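You operate a simulated robot arm through the tools that you are given. There is no shell and no other tool. Be economical: measure what you need, move in short steps, check, and stop when the job is done.

The job below is to be done with a simulated robot arm. You get a single attempt, and the scene is never put back.

## Task
Load the three bean cans from the tray into the rack's lamp-side lane.
Fine: all months are this year's; earliest month at the handle end, latest at the wall end; the rack's other cans stay; push the rack in.

It is judged by the outcome, as a careful person would: the job done as asked, and still so three seconds after it is handed in. It fails if anything else is knocked over, pushed out of place, dropped, spilled or broken.

## Robot
A 7-joint arm with a two-finger parallel gripper, fixed in place. Base frame: the origin is at the foot of the arm, x ahead of it, y to its left, z up. Lengths are in mm, angles in degrees, forces in N, time in s.
With the tool pointing down near the work surface it reaches from about 260 to 760 mm from the base axis. Its first joint turns from -166.0 to 166.0 degrees. Payload 3.91 kg.
Tool frame: the origin (TCP) lies between the finger pads and is the grasp point; the fingertips stand 30 mm ahead of it; z points along the fingers, y is the line along which they close. Largest opening 110 mm; finger width 20, thickness 10; the body of the gripper, 48 by 112 mm, starts 55 mm behind the TCP.
Orientation is that of the tool frame in the base frame, as a unit quaternion [x, y, z, w]. With the fingers straight down and closing along the base's y, the tool's x points along the base's -x, its y along +y and its z along -z.

## Interface
- The arm moves only by the tool move_arm. Its arguments are lists of equal length, an entry for each row: "slide": the shift along the tool's x, y, z in mm, a list of three; "rotation": the turn, a rotation vector about the tool's x, y, z in degrees, a list of three; "fingers": the gripper command, from -1 (shut) to 1 (fully open), values between in proportion. In form: {"slide": [[dx, dy, dz], ...], "rotation": [[ax, ay, az], ...], "fingers": [fingers, ...]}. A call has 1 to 8 rows; each row is the pose to reach, as a shift and turn from the pose commanded when the call began, along the tool's axes at that moment. Each row takes 0.2 s and may step no farther than 50 mm and 8.6 degrees from the row before; otherwise, or with a gripper value out of range, the whole call is refused. Where a pose cannot be reached the arm comes as near as it can. A force on the tool above 40 N (or 10 N above the force at the start of the call, whichever is more), or a blocked arm, ends the call early, and 0.2 s more pass. Each finger travels about 153 mm/s and halts on what it meets, pressing with about 41 N; the grip force reading is that of the motor and also rises with nothing between the fingers. The clock runs only during rows and for 0.2 s after the last one: add rows that repeat a pose to give the fingers time. The reply holds the time, the measured pose of the TCP, the force on the tool along the base axes, the opening and the grip force, in the units named above and with some noise.
- Cameras (640 x 400 px; columns grow to the right, rows downward): "scene" is fixed at [49.7, -502.2, 1369.8]; the picture's right is [0.63, -0.78, 0.00], its down [-0.40, -0.32, -0.86] and it looks along [0.67, 0.54, -0.51] (base axes); focal length 311 px, centre (320, 200). "wrist" rides on the gripper at [77, 7, -114] in the tool frame; the picture's right is [-0.09, 1.00, 0.00], its down [-0.80, -0.07, -0.59] and it looks along [-0.59, -0.05, 0.80] (tool axes); focal length 270 px, centre (320, 200). There is no depth. A picture from a camera that has moved, and an enlarged one, comes with that camera's place and axes in the base frame and with its lens.
- snapshot(camera): a new picture of that camera. No time passes.
- lift_body(by): slides the trunk up (or, below 0, down) by that many mm; the arm rides with it, the base frame stays. It gives what a move gives, with no picture.
- close_up(camera, box): a new picture of the part [left, top, right, bottom] of that camera's present view, enlarged. No time passes.
- hand_in(): hands the job in; it is judged then, once.

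Go step by step. Nothing tells you positions but the pictures and the camera data: compare them with the known pose of the tool, close in by small moves and look again before you grip or let go. The budget is 120 turns and 68 pictures, counting those below and the enlarged ones. Unless the task says otherwise, let go and move clear before handing in, and close with one line.

The tools are called after "Request:" as a command line: name --argument value ..., lists and objects as JSON in quotes. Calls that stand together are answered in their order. move_arm: Moves the arm, as the interface text tells. Its arguments: {"type":"object","properties":{"slide":{"type":"array"},"rotation":{"type":"array"},"fingers":{"type":"array"}},"required":["slide","rotation","fingers"]} The other tools are called the same way: lift_body (by) slides the trunk up or down; snapshot (camera) takes a picture; close_up (camera, box) takes an enlarged picture of a part of a camera's view; hand_in () hands the job in.

At the start:

```text
t: 0.0
position: [430.7, -62.6, 1180.4]
orientation: [0.0, 1.0, 0.0, 0.0]
wrist_force: [-0.1, 0.0, 0.3]
grip_width: 109.8
grasp_force: 0.1
trunk travel left (down, up): [-550.0, 60.0]
```

scene: 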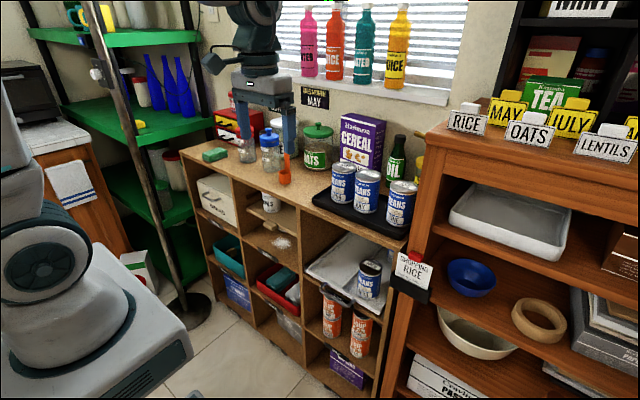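
wrist: 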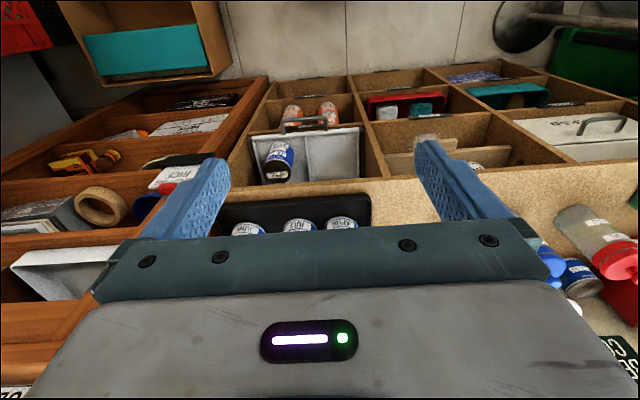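

I see a tray with three bean cans on the counter and a pulled-out rack with lanes in the cubby below. I look closer at the tray, the rack and the lamp.

Request:
close_up --camera "scene" --box '[300, 130, 440, 240]'

Request:
close_up --camera "scene" --box '[290, 220, 420, 320]'

Request:
close_up --camera "wrist" --box '[220, 90, 400, 240]'

```text
3.64 times, centred on (370, 185) of scene
camera zoom: at [49.7, -502.2, 1369.8], right [0.63, -0.78, 0.0], down [-0.4, -0.32, -0.86], along [0.67, 0.54, -0.51], focal length 1130 px, centre (138, 254)
```

zoom: 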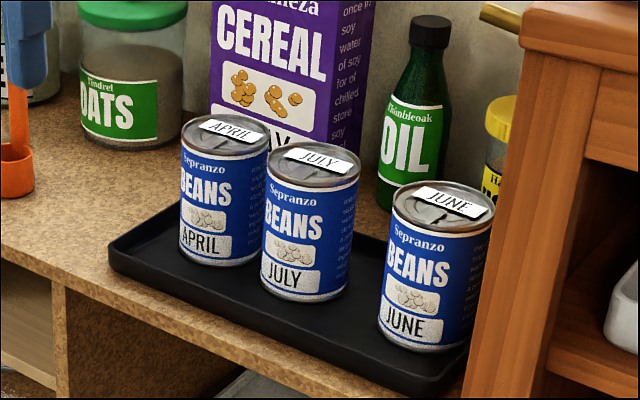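

```text
4.00 times, centred on (355, 270) of scene
camera zoom: at [49.7, -502.2, 1369.8], right [0.63, -0.78, 0.0], down [-0.4, -0.32, -0.86], along [0.67, 0.54, -0.51], focal length 1243 px, centre (180, -80)
```

zoom: 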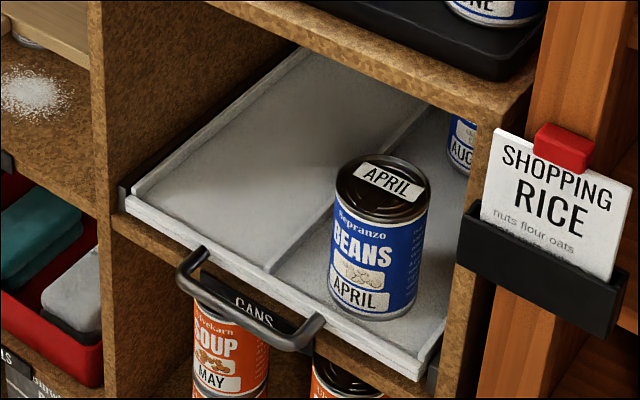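

```text
2.67 times, centred on (310, 165) of wrist
camera zoom: at [354.7, -56.1, 1296.1], right [0.09, 1.0, 0.0], down [0.8, -0.07, 0.59], along [0.59, -0.05, -0.8], focal length 721 px, centre (347, 293)
```

zoom: 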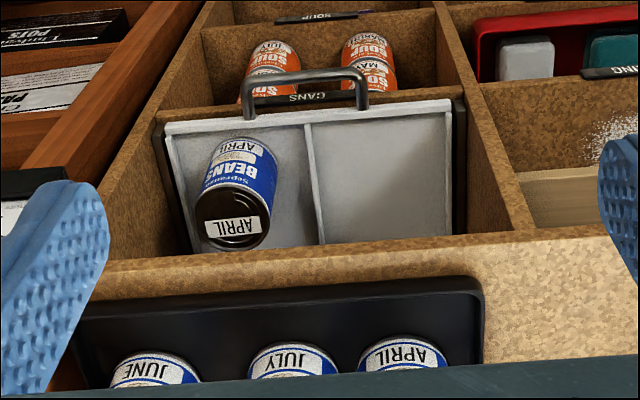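

The months are April, July and June on the tray. The rack's left lane is empty and its right lane holds cans. I lower the trunk to see the rack and look for the lamp.

Request:
close_up --camera "scene" --box '[0, 0, 320, 200]'

Request:
lift_body --by -300

Request:
snapshot --camera "wrist"

Request:
snapshot --camera "scene"

```text
2.00 times, centred on (160, 100) of scene
camera zoom: at [49.7, -502.2, 1369.8], right [0.63, -0.78, 0.0], down [-0.4, -0.32, -0.86], along [0.67, 0.54, -0.51], focal length 622 px, centre (640, 400)
```

zoom: 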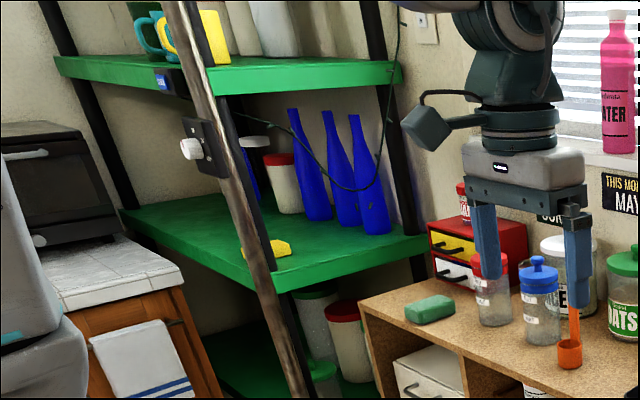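

```text
t: 3.0
position: [428.7, -63.1, 880.9]
orientation: [0.0, 1.0, 0.0, 0.0]
wrist_force: [-0.5, -0.6, -0.5]
grip_width: 109.8
grasp_force: 0.0
trunk travel left (down, up): [-250.0, 360.0]
```

```text
61 pictures are left
camera wrist: at [354.6, -56.1, 996.1], right [0.09, 1.0, 0.0], down [0.8, -0.07, 0.59], along [0.59, -0.05, -0.8], focal length 270 px, centre (320, 200)
```

wrist: 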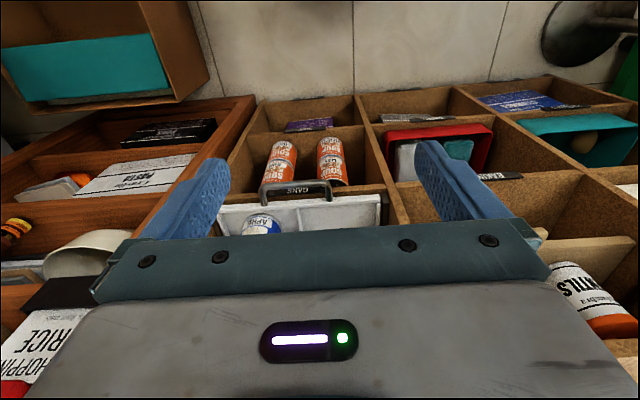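

```text
60 pictures are left
```

scene: 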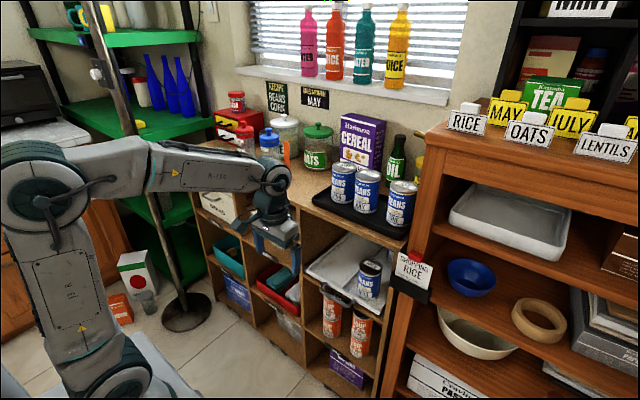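

The floor lamp stands to the left (+y), so the lamp-side lane is the empty left lane. I tilt the hand to look into the cubby.

Request:
move_arm --slide '[[0, 0, 0], [0, 0, 0], [0, 0, 0], [0, 0, 0]]' --rotation '[[0, -8, 0], [0, -16, 0], [0, -24, 0], [0, -24, 0]]' --fingers '[1, 1, 1, 1]'

Request:
snapshot --camera "wrist"

```text
t: 4.0
position: [430.9, -62.2, 880.7]
orientation: [0.0, 0.978, 0.0, 0.209]
wrist_force: [1.1, -0.5, 0.7]
grip_width: 109.9
grasp_force: 0.1
trunk travel left (down, up): [-250.0, 360.0]
```

```text
59 pictures are left
camera wrist: at [314.3, -55.3, 955.3], right [0.08, 1.0, 0.04], down [0.49, -0.07, 0.87], along [0.87, -0.05, -0.49], focal length 270 px, centre (320, 200)
```

wrist: 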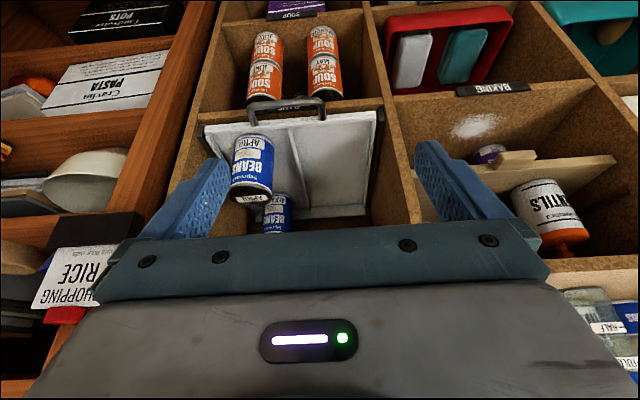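

Request:
close_up --camera "wrist" --box '[190, 80, 430, 240]'

```text
2.50 times, centred on (310, 160) of wrist
camera zoom: at [314.3, -55.3, 955.3], right [0.08, 1.0, 0.04], down [0.49, -0.07, 0.87], along [0.87, -0.05, -0.49], focal length 676 px, centre (345, 300)
```

zoom: 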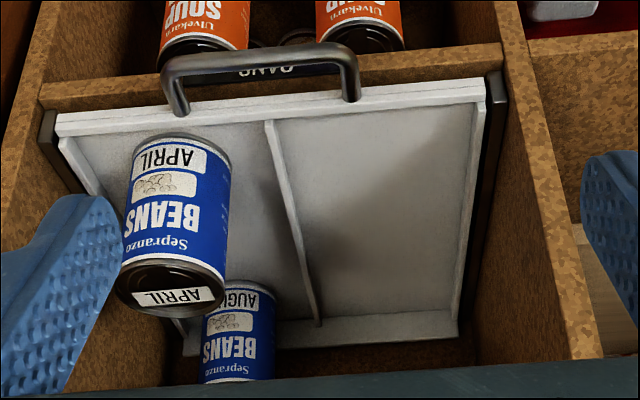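

The rack sits on rails, its handle bar at about (596, -118, 618) and its front at about x 618. The empty lamp-side lane spans y -115 to 15. I plan to draw the rack out by the handle and load from above, so I start pitching the hand and lowering it in front of the handle.

Request:
move_arm --slide '[[-5, -9, 17], [-10, -19, 34], [-16, -28, 51], [-21, -37, 68], [-26, -47, 85], [-31, -56, 102], [-31, -56, 102]]' --rotation '[[0, -7, 0], [0, -14, 0], [0, -21, 0], [0, -28, 0], [0, -35, 0], [0, -42, 0], [0, -42, 0]]' --fingers '[1, 1, 1, 1, 1, 1, 1]'

Request:
snapshot --camera "wrist"

Request:
close_up --camera "scene" --box '[200, 130, 440, 330]'

```text
t: 5.6
position: [499.2, -119.0, 800.1]
orientation: [0.0, 0.838, 0.0, 0.545]
wrist_force: [-0.1, 0.0, -0.8]
grip_width: 109.8
grasp_force: 0.0
out of reach, approached as far as the arm can: row 4
trunk travel left (down, up): [-250.0, 360.0]
```

```text
57 pictures are left
camera wrist: at [364.8, -111.6, 776.7], right [0.04, 1.0, 0.08], down [-0.22, -0.07, 0.97], along [0.98, -0.05, 0.21], focal length 270 px, centre (320, 200)
```

wrist: 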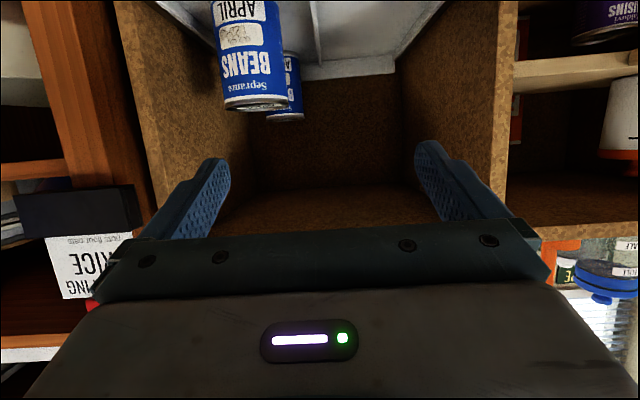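

```text
2.00 times, centred on (320, 230) of scene
camera zoom: at [49.7, -502.2, 1369.8], right [0.63, -0.78, 0.0], down [-0.4, -0.32, -0.86], along [0.67, 0.54, -0.51], focal length 622 px, centre (320, 140)
```

zoom: 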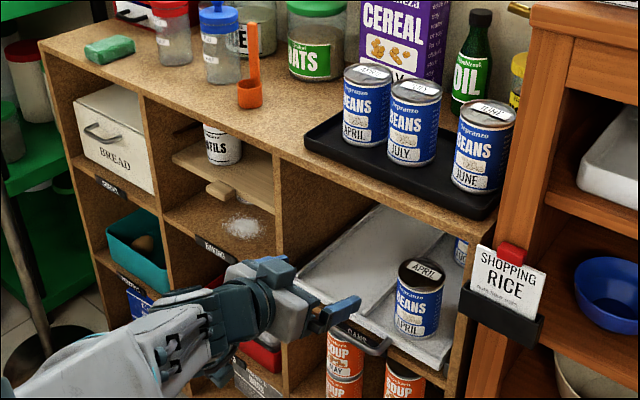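

The hand points forward and down in front of the cubby. Now I roll it 90° so the fingers close across the horizontal handle bar.

Request:
move_arm --slide '[[0, 0, 0], [0, 0, 0], [0, 0, 0], [0, 0, 0], [0, 0, 0], [0, 0, 0], [0, 0, 0]]' --rotation '[[0, 0, 8], [0, 0, 16], [0, 0, 24], [0, 0, 32], [0, 0, 40], [0, 0, 48], [0, 0, 48]]' --fingers '[1, 1, 1, 0.5, 0, -0.2, -0.2]'

Request:
move_arm --slide '[[0, 0, 0], [0, 0, 0], [0, 0, 0], [0, 0, 0], [0, 0, 0], [0, 0, 0], [0, 0, 0]]' --rotation '[[0, 0, 7], [0, 0, 14], [0, 0, 21], [0, 0, 28], [0, 0, 35], [0, 0, 42], [0, 0, 42]]' --fingers '[-0.2, -0.2, -0.2, -0.2, -0.2, -0.2, -0.2]'

Request:
lift_body --by -100

Request:
snapshot --camera "wrist"

```text
t: 7.2
position: [500.2, -120.2, 799.9]
orientation: [0.342, 0.766, 0.221, 0.497]
wrist_force: [0.3, -0.5, -0.2]
grip_width: 44.1
grasp_force: 0.1
trunk travel left (down, up): [-250.0, 360.0]
```

```text
t: 8.8
position: [500.0, -121.2, 800.4]
orientation: [0.594, 0.592, 0.386, 0.385]
wrist_force: [0.9, -0.8, -0.1]
grip_width: 44.0
grasp_force: 0.0
trunk travel left (down, up): [-250.0, 360.0]
```

```text
t: 10.1
position: [500.7, -119.7, 700.4]
orientation: [0.593, 0.593, 0.385, 0.385]
wrist_force: [0.4, 0.1, -0.1]
grip_width: 43.8
grasp_force: 0.0
trunk travel left (down, up): [-150.0, 460.0]
```

```text
55 pictures are left
camera wrist: at [399.8, -42.5, 754.3], right [0.41, -0.09, 0.91], down [-0.57, -0.8, 0.18], along [0.71, -0.59, -0.37], focal length 270 px, centre (320, 200)
```

wrist: 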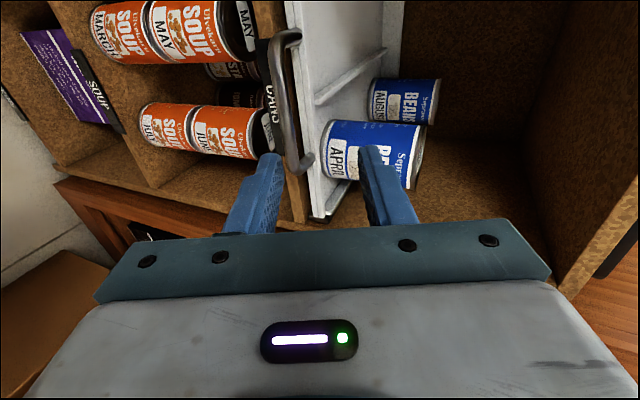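

The bar shows at about (596, -114, 622), matching the first estimate. I move to a stand-off 50 mm short of it.

Request:
move_arm --slide '[[2, -17, 35], [5, -35, 70], [5, -35, 70]]' --rotation '[[0, 0, 0], [0, 0, 0], [0, 0, 0]]' --fingers '[-0.2, -0.2, -0.2]'

Request:
snapshot --camera "wrist"

Request:
close_up --camera "scene" --box '[240, 200, 440, 325]'

```text
t: 10.9
position: [554.5, -115.5, 641.4]
orientation: [0.593, 0.593, 0.385, 0.385]
wrist_force: [-1.2, 0.0, -0.4]
grip_width: 43.8
grasp_force: 0.1
trunk travel left (down, up): [-150.0, 460.0]
```

```text
54 pictures are left
camera wrist: at [453.5, -38.0, 694.4], right [0.4, -0.09, 0.91], down [-0.57, -0.8, 0.18], along [0.71, -0.59, -0.37], focal length 270 px, centre (320, 200)
```

wrist: 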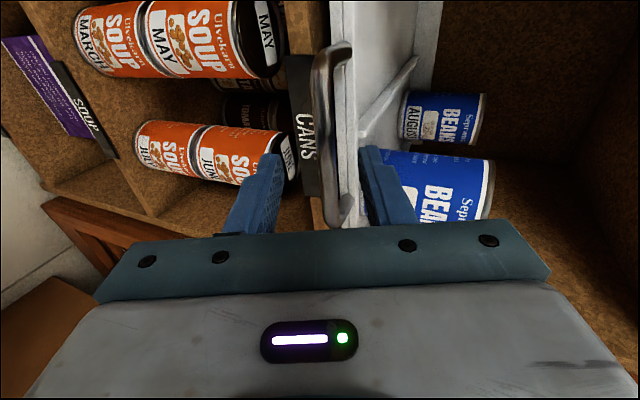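

```text
3.20 times, centred on (340, 262) of scene
camera zoom: at [49.7, -502.2, 1369.8], right [0.63, -0.78, 0.0], down [-0.4, -0.32, -0.86], along [0.67, 0.54, -0.51], focal length 994 px, centre (256, 0)
```

zoom: 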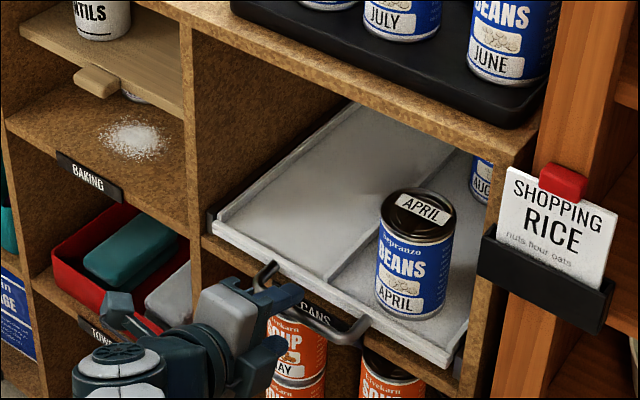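

The bar lies between the fingers, just ahead of the tips. I advance 25 mm and check.

Request:
move_arm --slide '[[0, 0, 10], [0, 0, 18], [0, 0, 25]]' --rotation '[[0, 0, 0], [0, 0, 0], [0, 0, 0]]' --fingers '[-0.2, -0.2, -0.2]'

Request:
close_up --camera "wrist" --box '[200, 20, 460, 260]'

Request:
close_up --camera "scene" --box '[280, 260, 380, 330]'

```text
t: 11.7
position: [574.1, -114.2, 631.4]
orientation: [0.593, 0.593, 0.386, 0.385]
wrist_force: [0.4, 0.0, -0.5]
grip_width: 44.0
grasp_force: 0.0
trunk travel left (down, up): [-150.0, 460.0]
```

```text
1.67 times, centred on (330, 140) of wrist
camera zoom: at [473.2, -37.5, 684.3], right [0.41, -0.09, 0.91], down [-0.57, -0.8, 0.18], along [0.71, -0.59, -0.37], focal length 450 px, centre (303, 300)
```

zoom: 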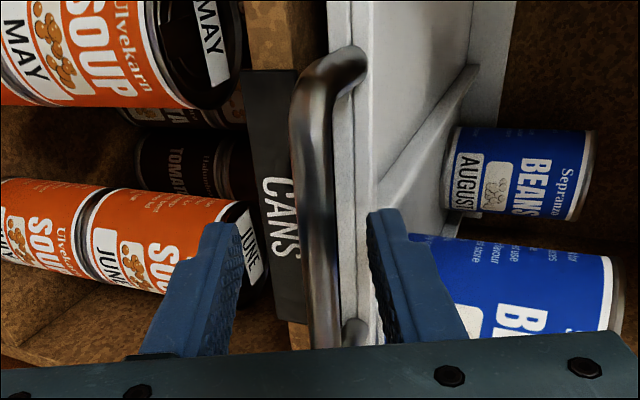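

```text
5.71 times, centred on (330, 295) of scene
camera zoom: at [49.7, -502.2, 1369.8], right [0.63, -0.78, 0.0], down [-0.4, -0.32, -0.86], along [0.67, 0.54, -0.51], focal length 1776 px, centre (263, -343)
```

zoom: 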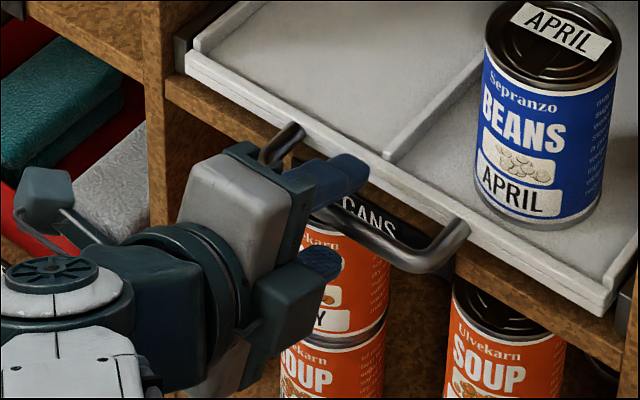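

The fingers straddle the bar near their tips. I close on it.

Request:
move_arm --slide '[[0, 0, 0], [0, 0, 2], [0, 0, 2], [0, 0, 2]]' --rotation '[[0, 0, 0], [0, 0, 0], [0, 0, 0], [0, 0, 0]]' --fingers '[-0.5, -0.7, -0.9, -0.9]'

Request:
close_up --camera "wrist" --box '[200, 20, 460, 260]'

```text
t: 12.7
position: [575.2, -115.2, 632.1]
orientation: [0.591, 0.592, 0.386, 0.387]
wrist_force: [0.5, -1.4, 29.3]
grip_width: 18.7
grasp_force: 12.3
trunk travel left (down, up): [-150.0, 460.0]
```

```text
1.67 times, centred on (330, 140) of wrist
camera zoom: at [474.6, -37.0, 684.7], right [0.4, -0.09, 0.91], down [-0.57, -0.8, 0.18], along [0.72, -0.59, -0.37], focal length 450 px, centre (303, 300)
```

zoom: 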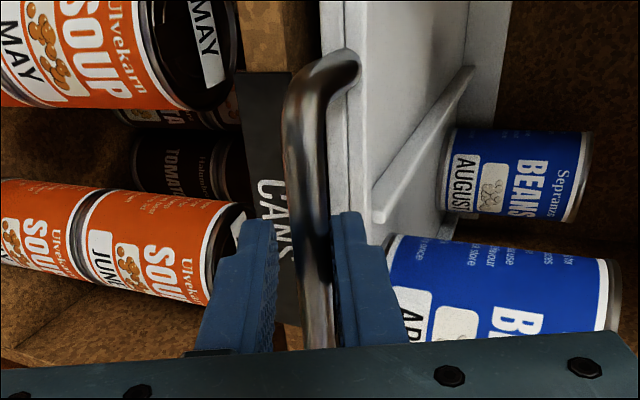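

The upper finger touches the bar first, so the bar lies a few millimetres above the tool axis. I shift along the tool's y and then close fully.

Request:
move_arm --slide '[[0, 2, 0], [0, 4, 0], [0, 4, 1], [0, 4, 1]]' --rotation '[[0, 0, 0], [0, 0, 0], [0, 0, 0], [0, 0, 0]]' --fingers '[-0.66, -0.7, -0.8, -1]'

```text
t: 13.7
position: [577.5, -114.3, 634.7]
orientation: [0.592, 0.593, 0.385, 0.387]
wrist_force: [1.4, -0.2, 23.6]
grip_width: 11.8
grasp_force: 44.8
trunk travel left (down, up): [-150.0, 460.0]
```

The bar is gripped at 11.8 mm. I pull gently in -x.

Request:
move_arm --slide '[[0, 1, -1], [0, 0, -5], [0, -2, -10], [0, -4, -15], [0, -7, -21], [0, -10, -27], [0, -12, -33], [0, -15, -38]]' --rotation '[[0, 0, 0], [0, 0, 0], [0, 0, 0], [0, 0, 0], [0, 0, 0], [0, 0, 0], [0, 0, 0], [0, 0, 0]]' --fingers '[-1, -1, -1, -1, -1, -1, -1, -1]'

Request:
close_up --camera "scene" --box '[240, 200, 440, 325]'

```text
t: 15.5
position: [535.3, -114.2, 634.4]
orientation: [0.594, 0.593, 0.385, 0.384]
wrist_force: [-0.8, 4.0, 0.4]
grip_width: 11.6
grasp_force: 44.7
trunk travel left (down, up): [-150.0, 460.0]
```

```text
3.20 times, centred on (340, 262) of scene
camera zoom: at [49.7, -502.2, 1369.8], right [0.63, -0.78, 0.0], down [-0.4, -0.32, -0.86], along [0.67, 0.54, -0.51], focal length 994 px, centre (256, 0)
```

zoom: 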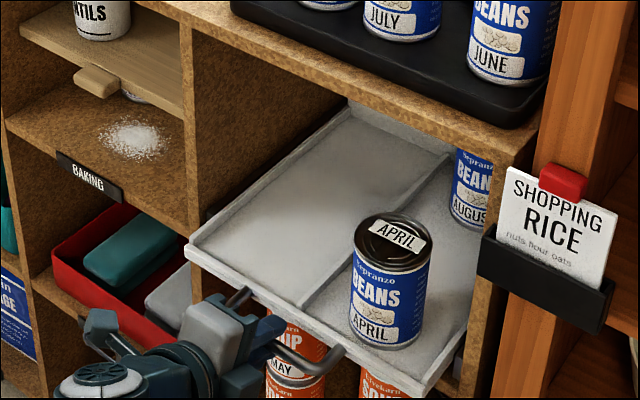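

The rack slides out smoothly with its cans upright. I keep pulling.

Request:
move_arm --slide '[[0, -2, -6], [0, -5, -13], [0, -9, -20], [0, -12, -27], [0, -15, -34], [0, -18, -41], [0, -21, -48], [0, -24, -54]]' --rotation '[[0, 0, 0], [0, 0, 0], [0, 0, 0], [0, 0, 0], [0, 0, 0], [0, 0, 0], [0, 0, 0], [0, 0, 0]]' --fingers '[-1, -1, -1, -1, -1, -1, -1, -1]'

Request:
move_arm --slide '[[0, -2, -6], [0, -5, -13], [0, -9, -20], [0, -12, -27], [0, -15, -34], [0, -18, -41], [0, -21, -48], [0, -24, -54]]' --rotation '[[0, 0, 0], [0, 0, 0], [0, 0, 0], [0, 0, 0], [0, 0, 0], [0, 0, 0], [0, 0, 0], [0, 0, 0]]' --fingers '[-1, -1, -1, -1, -1, -1, -1, -1]'

Request:
snapshot --camera "scene"

```text
t: 17.3
position: [500.7, -119.8, 634.2]
orientation: [0.592, 0.596, 0.386, 0.382]
wrist_force: [0.4, 37.4, 0.4]
grip_width: 11.9
grasp_force: 45.4
out of reach, approached as far as the arm can: row 5, 6, 7, 8
trunk travel left (down, up): [-150.0, 460.0]
```

```text
t: 19.3
position: [487.2, -141.4, 636.9]
orientation: [0.593, 0.6, 0.386, 0.373]
wrist_force: [-0.4, 22.7, -9.9]
grip_width: 11.7
grasp_force: 45.3
out of reach, approached as far as the arm can: row 1, 2, 3, 4, 5, 6, 7, 8
trunk travel left (down, up): [-150.0, 460.0]
stopped in row 8: the force on the tool passed its limit (the readings are from after the stop); the commanded pose is now the measured one
```

```text
48 pictures are left
```

scene: 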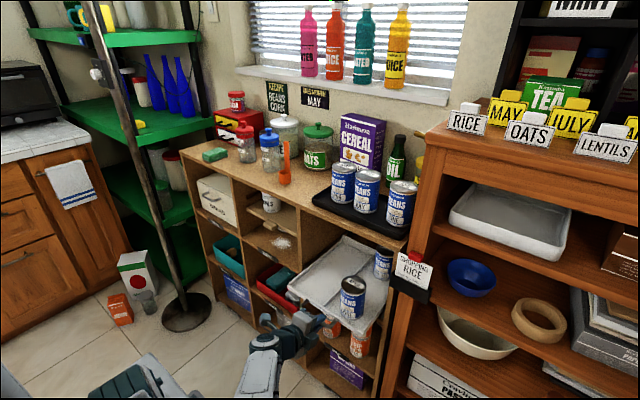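

The arm got too folded to pull further (rack is out about 90 mm) and slipped sideways along the bar. I loosen the grip slightly and rotate the hand steeper about the bar so I can pull more.

Request:
move_arm --slide '[[0, 0, 0], [0, 0, 0], [0, 2.5, 0.2], [0, 4.9, 0.7], [0, 7.2, 1.6], [0, 9.4, 2.8], [0, 11.4, 4.4], [0, 11.4, 4.4]]' --rotation '[[0, 0, 0], [0, 0, 0], [8.4, 0, 0], [16.8, 0, 0], [25.2, 0, 0], [33.6, 0, 0], [42, 0, 0], [42, 0, 0]]' --fingers '[-0.72, -0.72, -0.7, -0.7, -0.7, -0.7, -0.7, -0.7]'

Request:
close_up --camera "scene" --box '[220, 220, 420, 345]'

Request:
snapshot --camera "wrist"

```text
t: 21.1
position: [496.4, -145.6, 646.0]
orientation: [0.691, 0.694, 0.145, 0.141]
wrist_force: [0.1, 0.6, -0.2]
grip_width: 16.5
grasp_force: 0.0
trunk travel left (down, up): [-150.0, 460.0]
```

```text
3.20 times, centred on (320, 282) of scene
camera zoom: at [49.7, -502.2, 1369.8], right [0.63, -0.78, 0.0], down [-0.4, -0.32, -0.86], along [0.67, 0.54, -0.51], focal length 994 px, centre (320, -64)
```

zoom: 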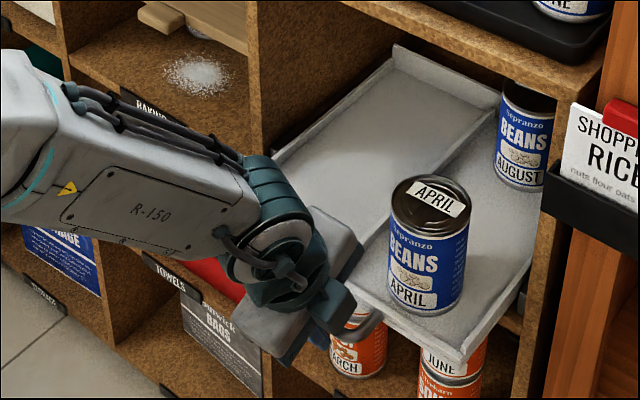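

```text
46 pictures are left
camera wrist: at [456.7, -69.0, 755.0], right [0.91, -0.09, 0.4], down [-0.3, -0.8, 0.51], along [0.27, -0.59, -0.76], focal length 270 px, centre (320, 200)
```

wrist: 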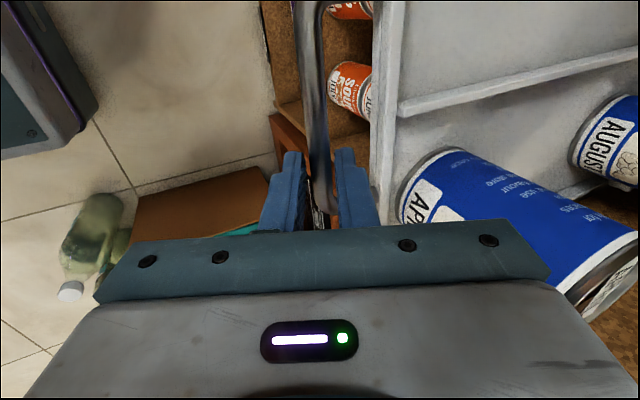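

The hand straddles the bar cleanly. I recentre on the bar, grip it and pull another 50 mm.

Request:
move_arm --slide '[[12, 0, 2], [25, 0, 4], [25, 0, 4], [25, 0, 4], [25, -5, 2], [25, -11, -1], [25, -18, -4], [25, -26, -7]]' --rotation '[[0, 0, 0], [0, 0, 0], [0, 0, 0], [0, 0, 0], [0, 0, 0], [0, 0, 0], [0, 0, 0], [0, 0, 0]]' --fingers '[-0.7, -0.7, -1, -1, -1, -1, -1, -1]'

Request:
move_arm --slide '[[0, -7, -3], [0, -14, -6], [0, -21, -9], [0, -28, -12], [0, -35, -15], [0, -42, -18], [0, -49, -21], [0, -49, -21]]' --rotation '[[0, 0, 0], [0, 0, 0], [0, 0, 0], [0, 0, 0], [0, 0, 0], [0, 0, 0], [0, 0, 0], [0, 0, 0]]' --fingers '[-1, -1, -1, -1, -1, -1, -1, -1]'

Request:
snapshot --camera "scene"

```text
t: 22.9
position: [467.9, -122.7, 643.6]
orientation: [0.692, 0.693, 0.146, 0.143]
wrist_force: [-0.7, -18.4, 15.0]
grip_width: 11.6
grasp_force: 45.2
trunk travel left (down, up): [-150.0, 460.0]
```

```text
t: 23.9
position: [444.7, -121.3, 643.3]
orientation: [0.691, 0.692, 0.149, 0.147]
wrist_force: [0.7, -3.6, 12.2]
grip_width: 11.9
grasp_force: 44.9
trunk travel left (down, up): [-150.0, 460.0]
stopped in row 4: the force on the tool passed its limit (the readings are from after the stop); the commanded pose is now the measured one
```

```text
45 pictures are left
```

scene: 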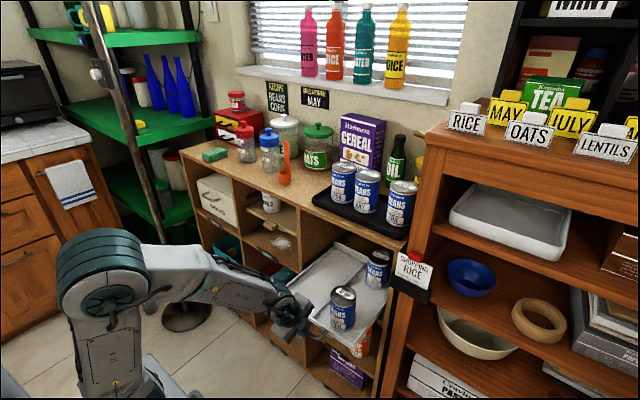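

The pull met a stop, with the rack out about 140 mm, which is enough. I release the bar and back the hand out.

Request:
move_arm --slide '[[0, 0, 0], [0, 0, 0], [0, 0, -20], [0, 0, -50], [0, 0, -90], [0, 0, -130]]' --rotation '[[0, 0, 0], [0, 0, 0], [0, 0, 0], [0, 0, 0], [0, 0, 0], [0, 0, 0]]' --fingers '[-0.72, -0.72, -0.72, -0.72, -0.72, -0.72]'

Request:
snapshot --camera "wrist"

Request:
close_up --camera "scene" --box '[240, 200, 440, 360]'

```text
t: 25.3
position: [391.6, -121.3, 763.7]
orientation: [0.69, 0.694, 0.148, 0.143]
wrist_force: [-0.5, -1.0, 1.1]
grip_width: 15.6
grasp_force: 0.2
trunk travel left (down, up): [-150.0, 460.0]
```

```text
44 pictures are left
camera wrist: at [351.8, -45.1, 871.5], right [0.91, -0.09, 0.4], down [-0.3, -0.81, 0.51], along [0.28, -0.59, -0.76], focal length 270 px, centre (320, 200)
```

wrist: 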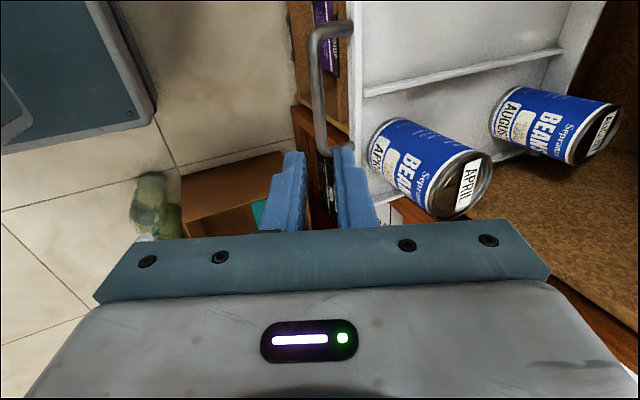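

```text
2.50 times, centred on (340, 280) of scene
camera zoom: at [49.7, -502.2, 1369.8], right [0.63, -0.78, 0.0], down [-0.4, -0.32, -0.86], along [0.67, 0.54, -0.51], focal length 777 px, centre (270, 0)
```

zoom: 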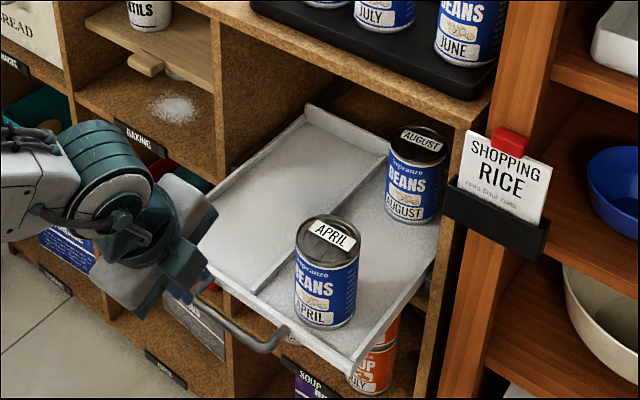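

The rack is out, all its cans upright, and the empty lane spans about x 490 to 785. I roll the hand back and raise the trunk to look at the tray.

Request:
move_arm --slide '[[0, 0, 0], [0, 0, 0], [0, 0, 0], [0, 0, 0], [0, 0, 0], [0, 0, 0], [0, 0, 0], [0, 0, 0]]' --rotation '[[0, 0, -8], [0, 0, -16], [0, 0, -24], [0, 0, -32], [0, 0, -40], [0, 0, -48], [0, 0, -56], [0, 0, -56]]' --fingers '[-0.5, -0.2, 0.1, 0.4, 0.6, 0.7, 0.7, 0.7]'

Request:
lift_body --by 400

Request:
snapshot --camera "wrist"

```text
t: 27.1
position: [390.1, -122.2, 760.4]
orientation: [0.284, 0.936, 0.062, 0.197]
wrist_force: [0.0, -0.4, 0.4]
grip_width: 93.9
grasp_force: 0.1
trunk travel left (down, up): [-150.0, 460.0]
```

```text
t: 30.9
position: [389.9, -122.6, 1159.8]
orientation: [0.285, 0.936, 0.063, 0.196]
wrist_force: [0.4, -0.1, 0.0]
grip_width: 93.2
grasp_force: 0.2
trunk travel left (down, up): [-550.0, 60.0]
```

```text
42 pictures are left
camera wrist: at [290.7, -73.4, 1241.7], right [0.57, 0.78, 0.26], down [0.33, -0.51, 0.79], along [0.75, -0.37, -0.55], focal length 270 px, centre (320, 200)
```

wrist: 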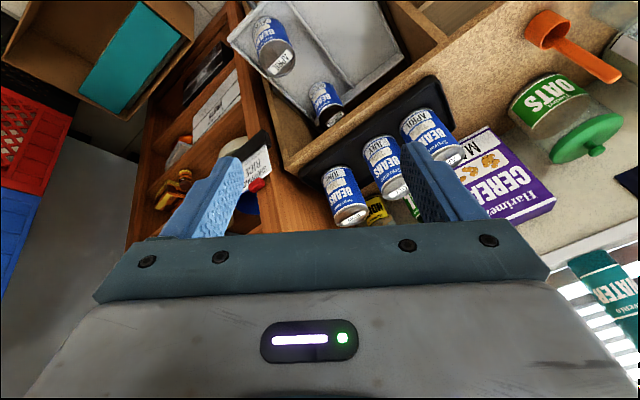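

The hand still has 34° of roll. I undo it and then yaw 40° about the vertical, so that one finger fits the narrow April–July gap diagonally.

Request:
move_arm --slide '[[0, 0, 0], [0, 0, 0], [0, 0, 0], [0, 0, 0], [0, 0, 0], [0, 0, 0]]' --rotation '[[0, 0, -8], [0, 0, -16], [0, 0, -24], [0, 0, -31], [0, 0, -34], [0, 0, -34]]' --fingers '[0.7, 0.7, 0.7, 0.7, 0.7, 0.7]'

Request:
snapshot --camera "wrist"

```text
t: 32.3
position: [390.9, -121.1, 1161.2]
orientation: [-0.003, 0.979, 0.002, 0.206]
wrist_force: [-0.6, 1.0, -0.6]
grip_width: 93.4
grasp_force: 0.0
trunk travel left (down, up): [-550.0, 60.0]
```

```text
41 pictures are left
camera wrist: at [275.3, -114.6, 1234.9], right [0.08, 1.0, 0.04], down [0.49, -0.07, 0.87], along [0.87, -0.05, -0.5], focal length 270 px, centre (320, 200)
```

wrist: 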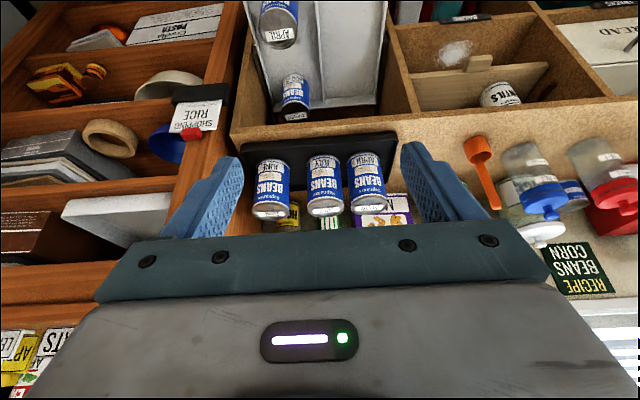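

Request:
close_up --camera "wrist" --box '[220, 110, 420, 240]'

```text
3.08 times, centred on (320, 175) of wrist
camera zoom: at [275.3, -114.6, 1234.9], right [0.08, 1.0, 0.04], down [0.49, -0.07, 0.87], along [0.87, -0.05, -0.5], focal length 832 px, centre (320, 277)
```

zoom: 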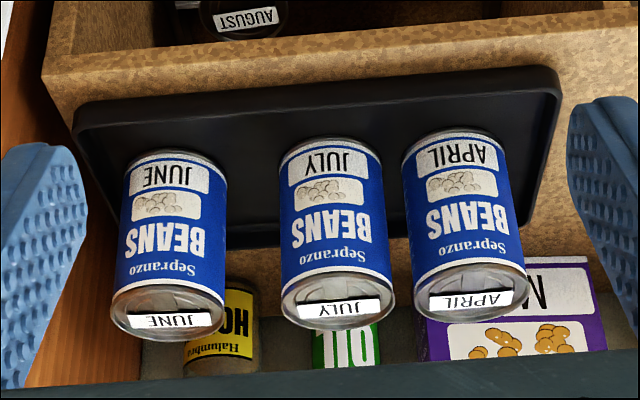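

Lid centres come out at April (723, -49), July (720, -130) and June (718, -234), with lids at z ≈ 997 and diameter about 70 mm. I yaw the hand and approach July.

Request:
move_arm --slide '[[-29, -3, 22], [-58, -6, 45], [-87, -9, 67], [-116, -12, 89], [-146, -14, 112], [-175, -17, 134], [-204, -20, 157], [-204, -20, 157]]' --rotation '[[-2.33, 0, -5.22], [-4.65, 0, -10.44], [-6.98, 0, -15.67], [-9.3, 0, -20.9], [-11.63, 0, -26.1], [-13.95, 0, -31.3], [-16.28, 0, -36.56], [-16.28, 0, -36.56]]' --fingers '[0.5, 0.5, 0.5, 0.5, 0.5, 0.5, 0.5, 0.5]'

Request:
snapshot --camera "wrist"

Request:
close_up --camera "scene" --box '[260, 80, 460, 240]'

```text
t: 34.1
position: [642.0, -139.7, 1096.6]
orientation: [-0.337, 0.918, 0.074, 0.194]
wrist_force: [-0.3, -0.2, -0.2]
grip_width: 82.5
grasp_force: 0.0
trunk travel left (down, up): [-550.0, 60.0]
```

```text
39 pictures are left
camera wrist: at [548.9, -209.3, 1170.7], right [-0.58, 0.81, 0.04], down [0.42, 0.26, 0.87], along [0.69, 0.52, -0.49], focal length 270 px, centre (320, 200)
```

wrist: 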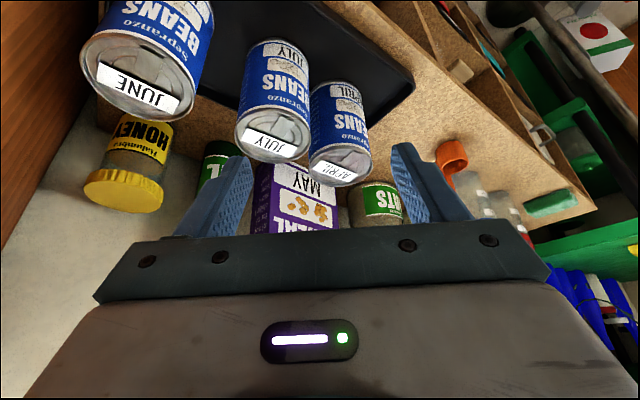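

```text
2.50 times, centred on (360, 160) of scene
camera zoom: at [49.7, -502.2, 1369.8], right [0.63, -0.78, 0.0], down [-0.4, -0.32, -0.86], along [0.67, 0.54, -0.51], focal length 777 px, centre (220, 300)
```

zoom: 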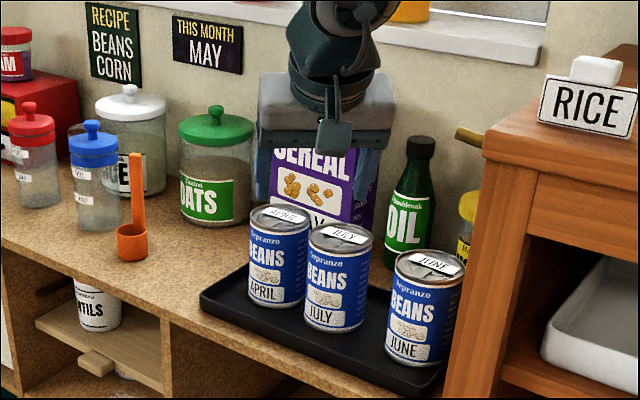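

Both views agree on July (721, -130) and April (724, -48). I move over July.

Request:
move_arm --slide '[[-15, -14, 20], [-31, -29, 40], [-46, -43, 60], [-46, -43, 60]]' --rotation '[[0, 0, 0], [0, 0, 0], [0, 0, 0], [0, 0, 0]]' --fingers '[0.5, 0.5, 0.5, 0.5]'

Request:
snapshot --camera "wrist"

Request:
close_up --camera "scene" --box '[290, 110, 440, 230]'

```text
t: 35.1
position: [717.6, -127.6, 1062.8]
orientation: [-0.336, 0.919, 0.074, 0.194]
wrist_force: [-0.4, 0.7, 0.3]
grip_width: 82.5
grasp_force: 0.1
trunk travel left (down, up): [-550.0, 60.0]
```

```text
37 pictures are left
camera wrist: at [626.3, -197.5, 1136.4], right [-0.58, 0.81, 0.04], down [0.42, 0.26, 0.87], along [0.69, 0.52, -0.49], focal length 270 px, centre (320, 200)
```

wrist: 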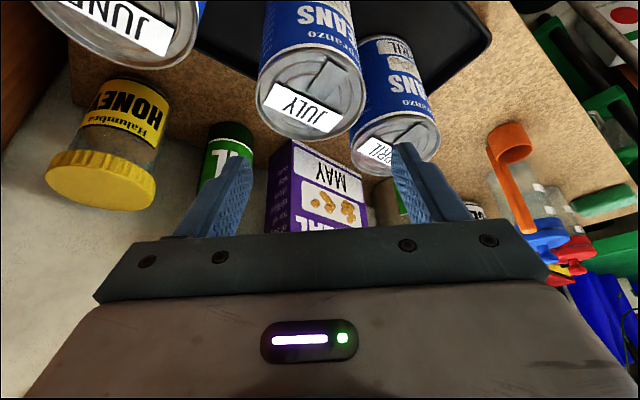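

```text
3.33 times, centred on (365, 170) of scene
camera zoom: at [49.7, -502.2, 1369.8], right [0.63, -0.78, 0.0], down [-0.4, -0.32, -0.86], along [0.67, 0.54, -0.51], focal length 1036 px, centre (170, 300)
```

zoom: 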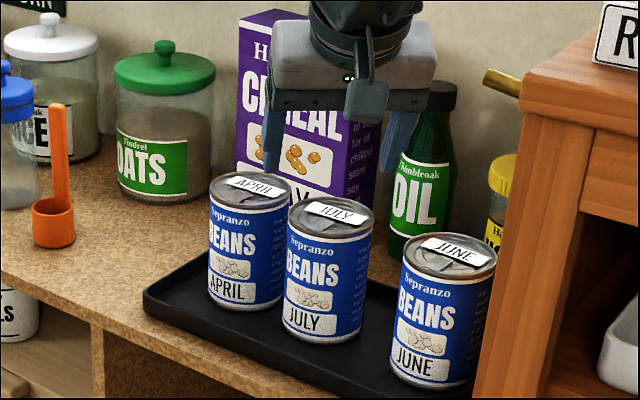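

The tilt brings the left fingertip close to April, so I shift the grasp back 8 mm along the hand's heading. That leaves about 9 mm of clearance, and I descend part-way.

Request:
move_arm --slide '[[8, -3.2, -3.5], [8, -3.2, -3.5], [18, -3.2, 18], [27, -3.2, 39], [27, -3.2, 39]]' --rotation '[[0, 0, 0], [0, 0, 0], [0, 0, 0], [0, 0, 0], [0, 0, 0]]' --fingers '[0.5, 0.5, 0.5, 0.5, 0.5]'

Request:
snapshot --camera "wrist"

Request:
close_up --camera "scene" --box '[310, 120, 420, 220]'

```text
t: 36.3
position: [713.5, -137.5, 1015.6]
orientation: [-0.336, 0.919, 0.074, 0.194]
wrist_force: [0.3, 0.8, -0.1]
grip_width: 82.6
grasp_force: 0.0
trunk travel left (down, up): [-550.0, 60.0]
```

```text
35 pictures are left
camera wrist: at [621.3, -206.4, 1091.3], right [-0.58, 0.81, 0.04], down [0.42, 0.26, 0.87], along [0.7, 0.52, -0.49], focal length 270 px, centre (320, 200)
```

wrist: 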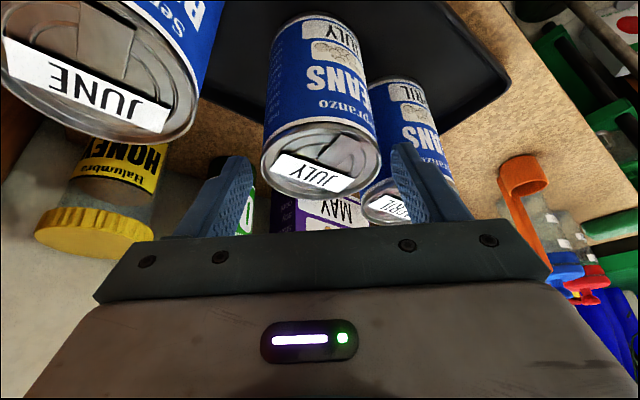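

```text
4.00 times, centred on (365, 170) of scene
camera zoom: at [49.7, -502.2, 1369.8], right [0.63, -0.78, 0.0], down [-0.4, -0.32, -0.86], along [0.67, 0.54, -0.51], focal length 1243 px, centre (140, 320)
```

zoom: 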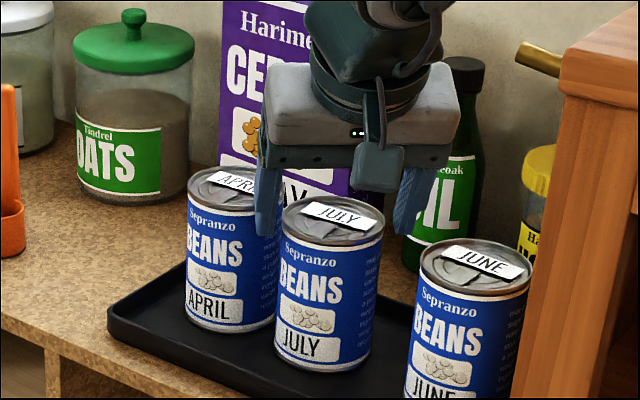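

The finger passes between April and July without touching. I finish the descent and close.

Request:
move_arm --slide '[[6, 1, 14], [12, 1, 28], [18, 1, 41], [18, 1, 41]]' --rotation '[[0, 0, 0], [0, 0, 0], [0, 0, 0], [0, 0, 0]]' --fingers '[0.5, 0.5, 0.5, 0.5]'

Request:
move_arm --slide '[[0, 0, 0], [0, 0, 0], [0, 0, 0], [0, 0, 0]]' --rotation '[[0, 0, 0], [0, 0, 0], [0, 0, 0], [0, 0, 0]]' --fingers '[0.35, 0.2, 0.1, 0.1]'

Request:
close_up --camera "scene" --box '[310, 120, 420, 220]'

```text
t: 37.3
position: [713.2, -137.4, 972.3]
orientation: [-0.335, 0.919, 0.073, 0.194]
wrist_force: [-0.6, -0.1, 0.4]
grip_width: 82.5
grasp_force: 0.1
trunk travel left (down, up): [-550.0, 60.0]
```

```text
t: 38.3
position: [713.0, -137.6, 972.4]
orientation: [-0.336, 0.919, 0.074, 0.194]
wrist_force: [-2.4, 0.7, 0.7]
grip_width: 67.4
grasp_force: 40.9
trunk travel left (down, up): [-550.0, 60.0]
```

```text
4.00 times, centred on (365, 170) of scene
camera zoom: at [49.7, -502.2, 1369.8], right [0.63, -0.78, 0.0], down [-0.4, -0.32, -0.86], along [0.67, 0.54, -0.51], focal length 1243 px, centre (140, 320)
```

zoom: 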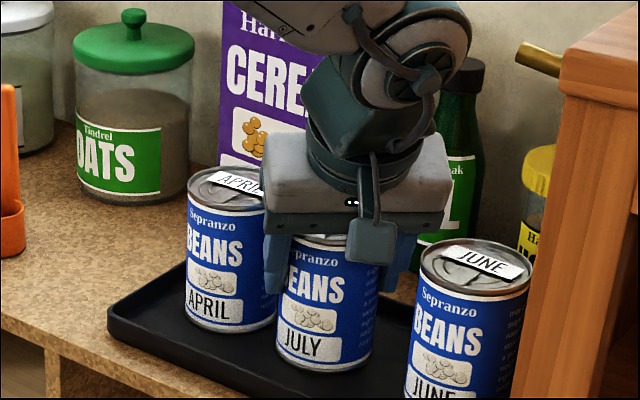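

July is gripped at 67 mm. I lift straight up.

Request:
move_arm --slide '[[0, 0, 0], [-4, 0, -9], [-10, 0, -22], [-20, 0, -46], [-31, 0, -69], [-41, 0, -91], [-49, 0, -110], [-49, 0, -110]]' --rotation '[[0, 0, 0], [0, 0, 0], [0, 0, 0], [0, 0, 0], [0, 0, 0], [0, 0, 0], [0, 0, 0], [0, 0, 0]]' --fingers '[-0.1, -0.1, -0.1, -0.1, -0.1, -0.1, -0.1, -0.1]'

Request:
close_up --camera "scene" --box '[260, 60, 460, 240]'

```text
t: 40.1
position: [714.0, -138.5, 1088.8]
orientation: [-0.336, 0.918, 0.074, 0.195]
wrist_force: [0.4, -0.3, -4.6]
grip_width: 67.2
grasp_force: 41.3
trunk travel left (down, up): [-550.0, 60.0]
```

```text
2.22 times, centred on (360, 150) of scene
camera zoom: at [49.7, -502.2, 1369.8], right [0.63, -0.78, 0.0], down [-0.4, -0.32, -0.86], along [0.67, 0.54, -0.51], focal length 691 px, centre (231, 311)
```

zoom: 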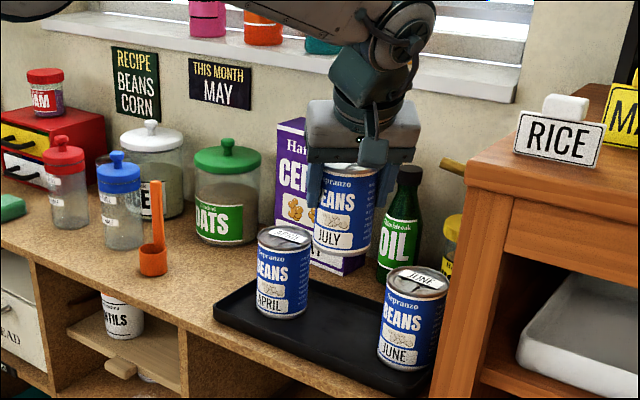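

July hangs upright. I carry it back clear of the counter, unyawing the hand on the way.

Request:
move_arm --slide '[[19, 34, -9], [37, 68, -18], [56, 102, -28], [75, 136, -37], [93, 170, -46], [112, 204, -55], [130, 238, -65], [130, 238, -65]]' --rotation '[[2.33, 0, 5.22], [4.65, 0, 10.44], [6.98, 0, 15.67], [9.3, 0, 20.9], [11.63, 0, 26.1], [13.95, 0, 31.3], [16.28, 0, 36.56], [16.28, 0, 36.56]]' --fingers '[-0.1, -0.1, -0.1, -0.1, -0.1, -0.1, -0.1, -0.1]'

Request:
lift_body --by -270

Request:
snapshot --camera "scene"

Request:
snapshot --camera "wrist"

```text
t: 41.9
position: [447.2, -48.2, 1099.0]
orientation: [0.0, 0.979, 0.002, 0.206]
wrist_force: [0.2, 0.7, -4.5]
grip_width: 67.2
grasp_force: 41.1
trunk travel left (down, up): [-550.0, 60.0]
```

```text
t: 44.6
position: [447.1, -47.9, 830.4]
orientation: [0.0, 0.979, 0.001, 0.206]
wrist_force: [-0.2, 0.8, -3.8]
grip_width: 67.4
grasp_force: 41.2
trunk travel left (down, up): [-280.0, 330.0]
```

```text
31 pictures are left
```

scene: 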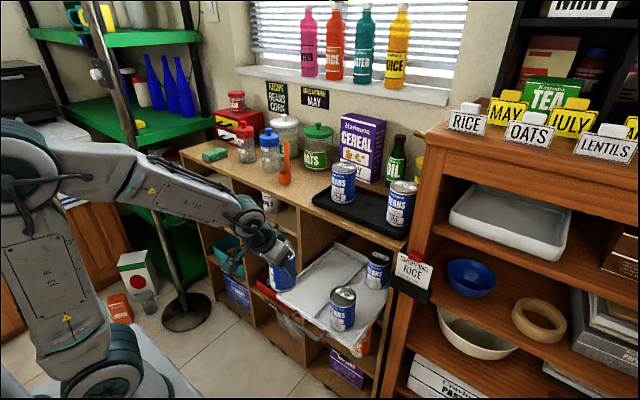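

```text
30 pictures are left
camera wrist: at [331.9, -40.6, 903.6], right [0.08, 1.0, 0.04], down [0.49, -0.07, 0.87], along [0.87, -0.05, -0.5], focal length 270 px, centre (320, 200)
```

wrist: 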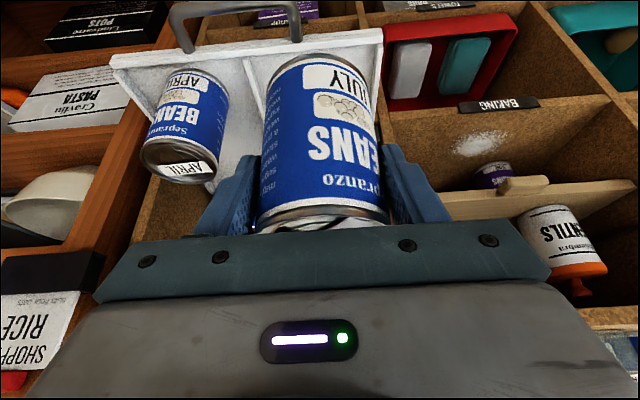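

July is upright in the hand and the rack front is at x ≈ 478, with lane centre y ≈ -54. I lower it and then move in over the lane.

Request:
lift_body --by -70

Request:
move_arm --slide '[[-27, -1, 12], [-54, -2, 24], [-80, -4, 36], [-105, -5, 47], [-105, -5, 47]]' --rotation '[[0, 0, 0], [0, 0, 0], [0, 0, 0], [0, 0, 0], [0, 0, 0]]' --fingers '[-0.1, -0.1, -0.1, -0.1, -0.1]'

Request:
close_up --camera "scene" --box '[200, 180, 420, 350]'

Request:
snapshot --camera "wrist"

```text
t: 45.7
position: [447.6, -47.2, 759.9]
orientation: [-0.001, 0.978, 0.002, 0.206]
wrist_force: [-0.3, 0.0, -3.4]
grip_width: 67.3
grasp_force: 41.1
trunk travel left (down, up): [-210.0, 400.0]
```

```text
t: 46.9
position: [565.6, -49.7, 758.0]
orientation: [-0.002, 0.978, 0.003, 0.206]
wrist_force: [-0.6, 0.0, -4.2]
grip_width: 67.1
grasp_force: 41.6
trunk travel left (down, up): [-210.0, 400.0]
```

```text
2.35 times, centred on (310, 265) of scene
camera zoom: at [49.7, -502.2, 1369.8], right [0.63, -0.78, 0.0], down [-0.4, -0.32, -0.86], along [0.67, 0.54, -0.51], focal length 731 px, centre (344, 47)
```

zoom: 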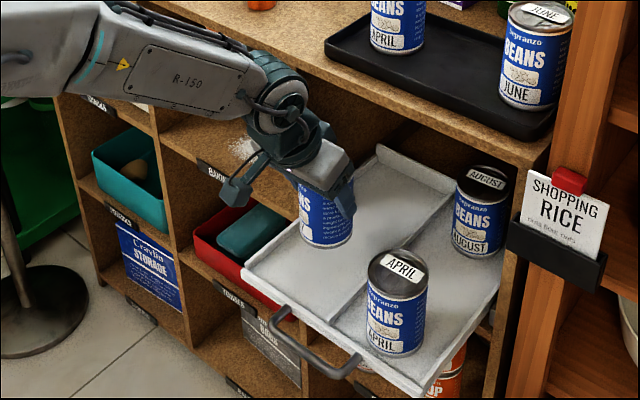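

```text
28 pictures are left
camera wrist: at [449.6, -43.3, 833.3], right [0.08, 1.0, 0.04], down [0.49, -0.07, 0.87], along [0.87, -0.05, -0.5], focal length 270 px, centre (320, 200)
```

wrist: 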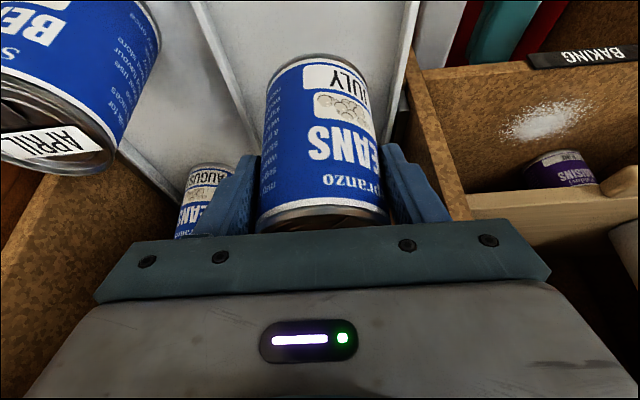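

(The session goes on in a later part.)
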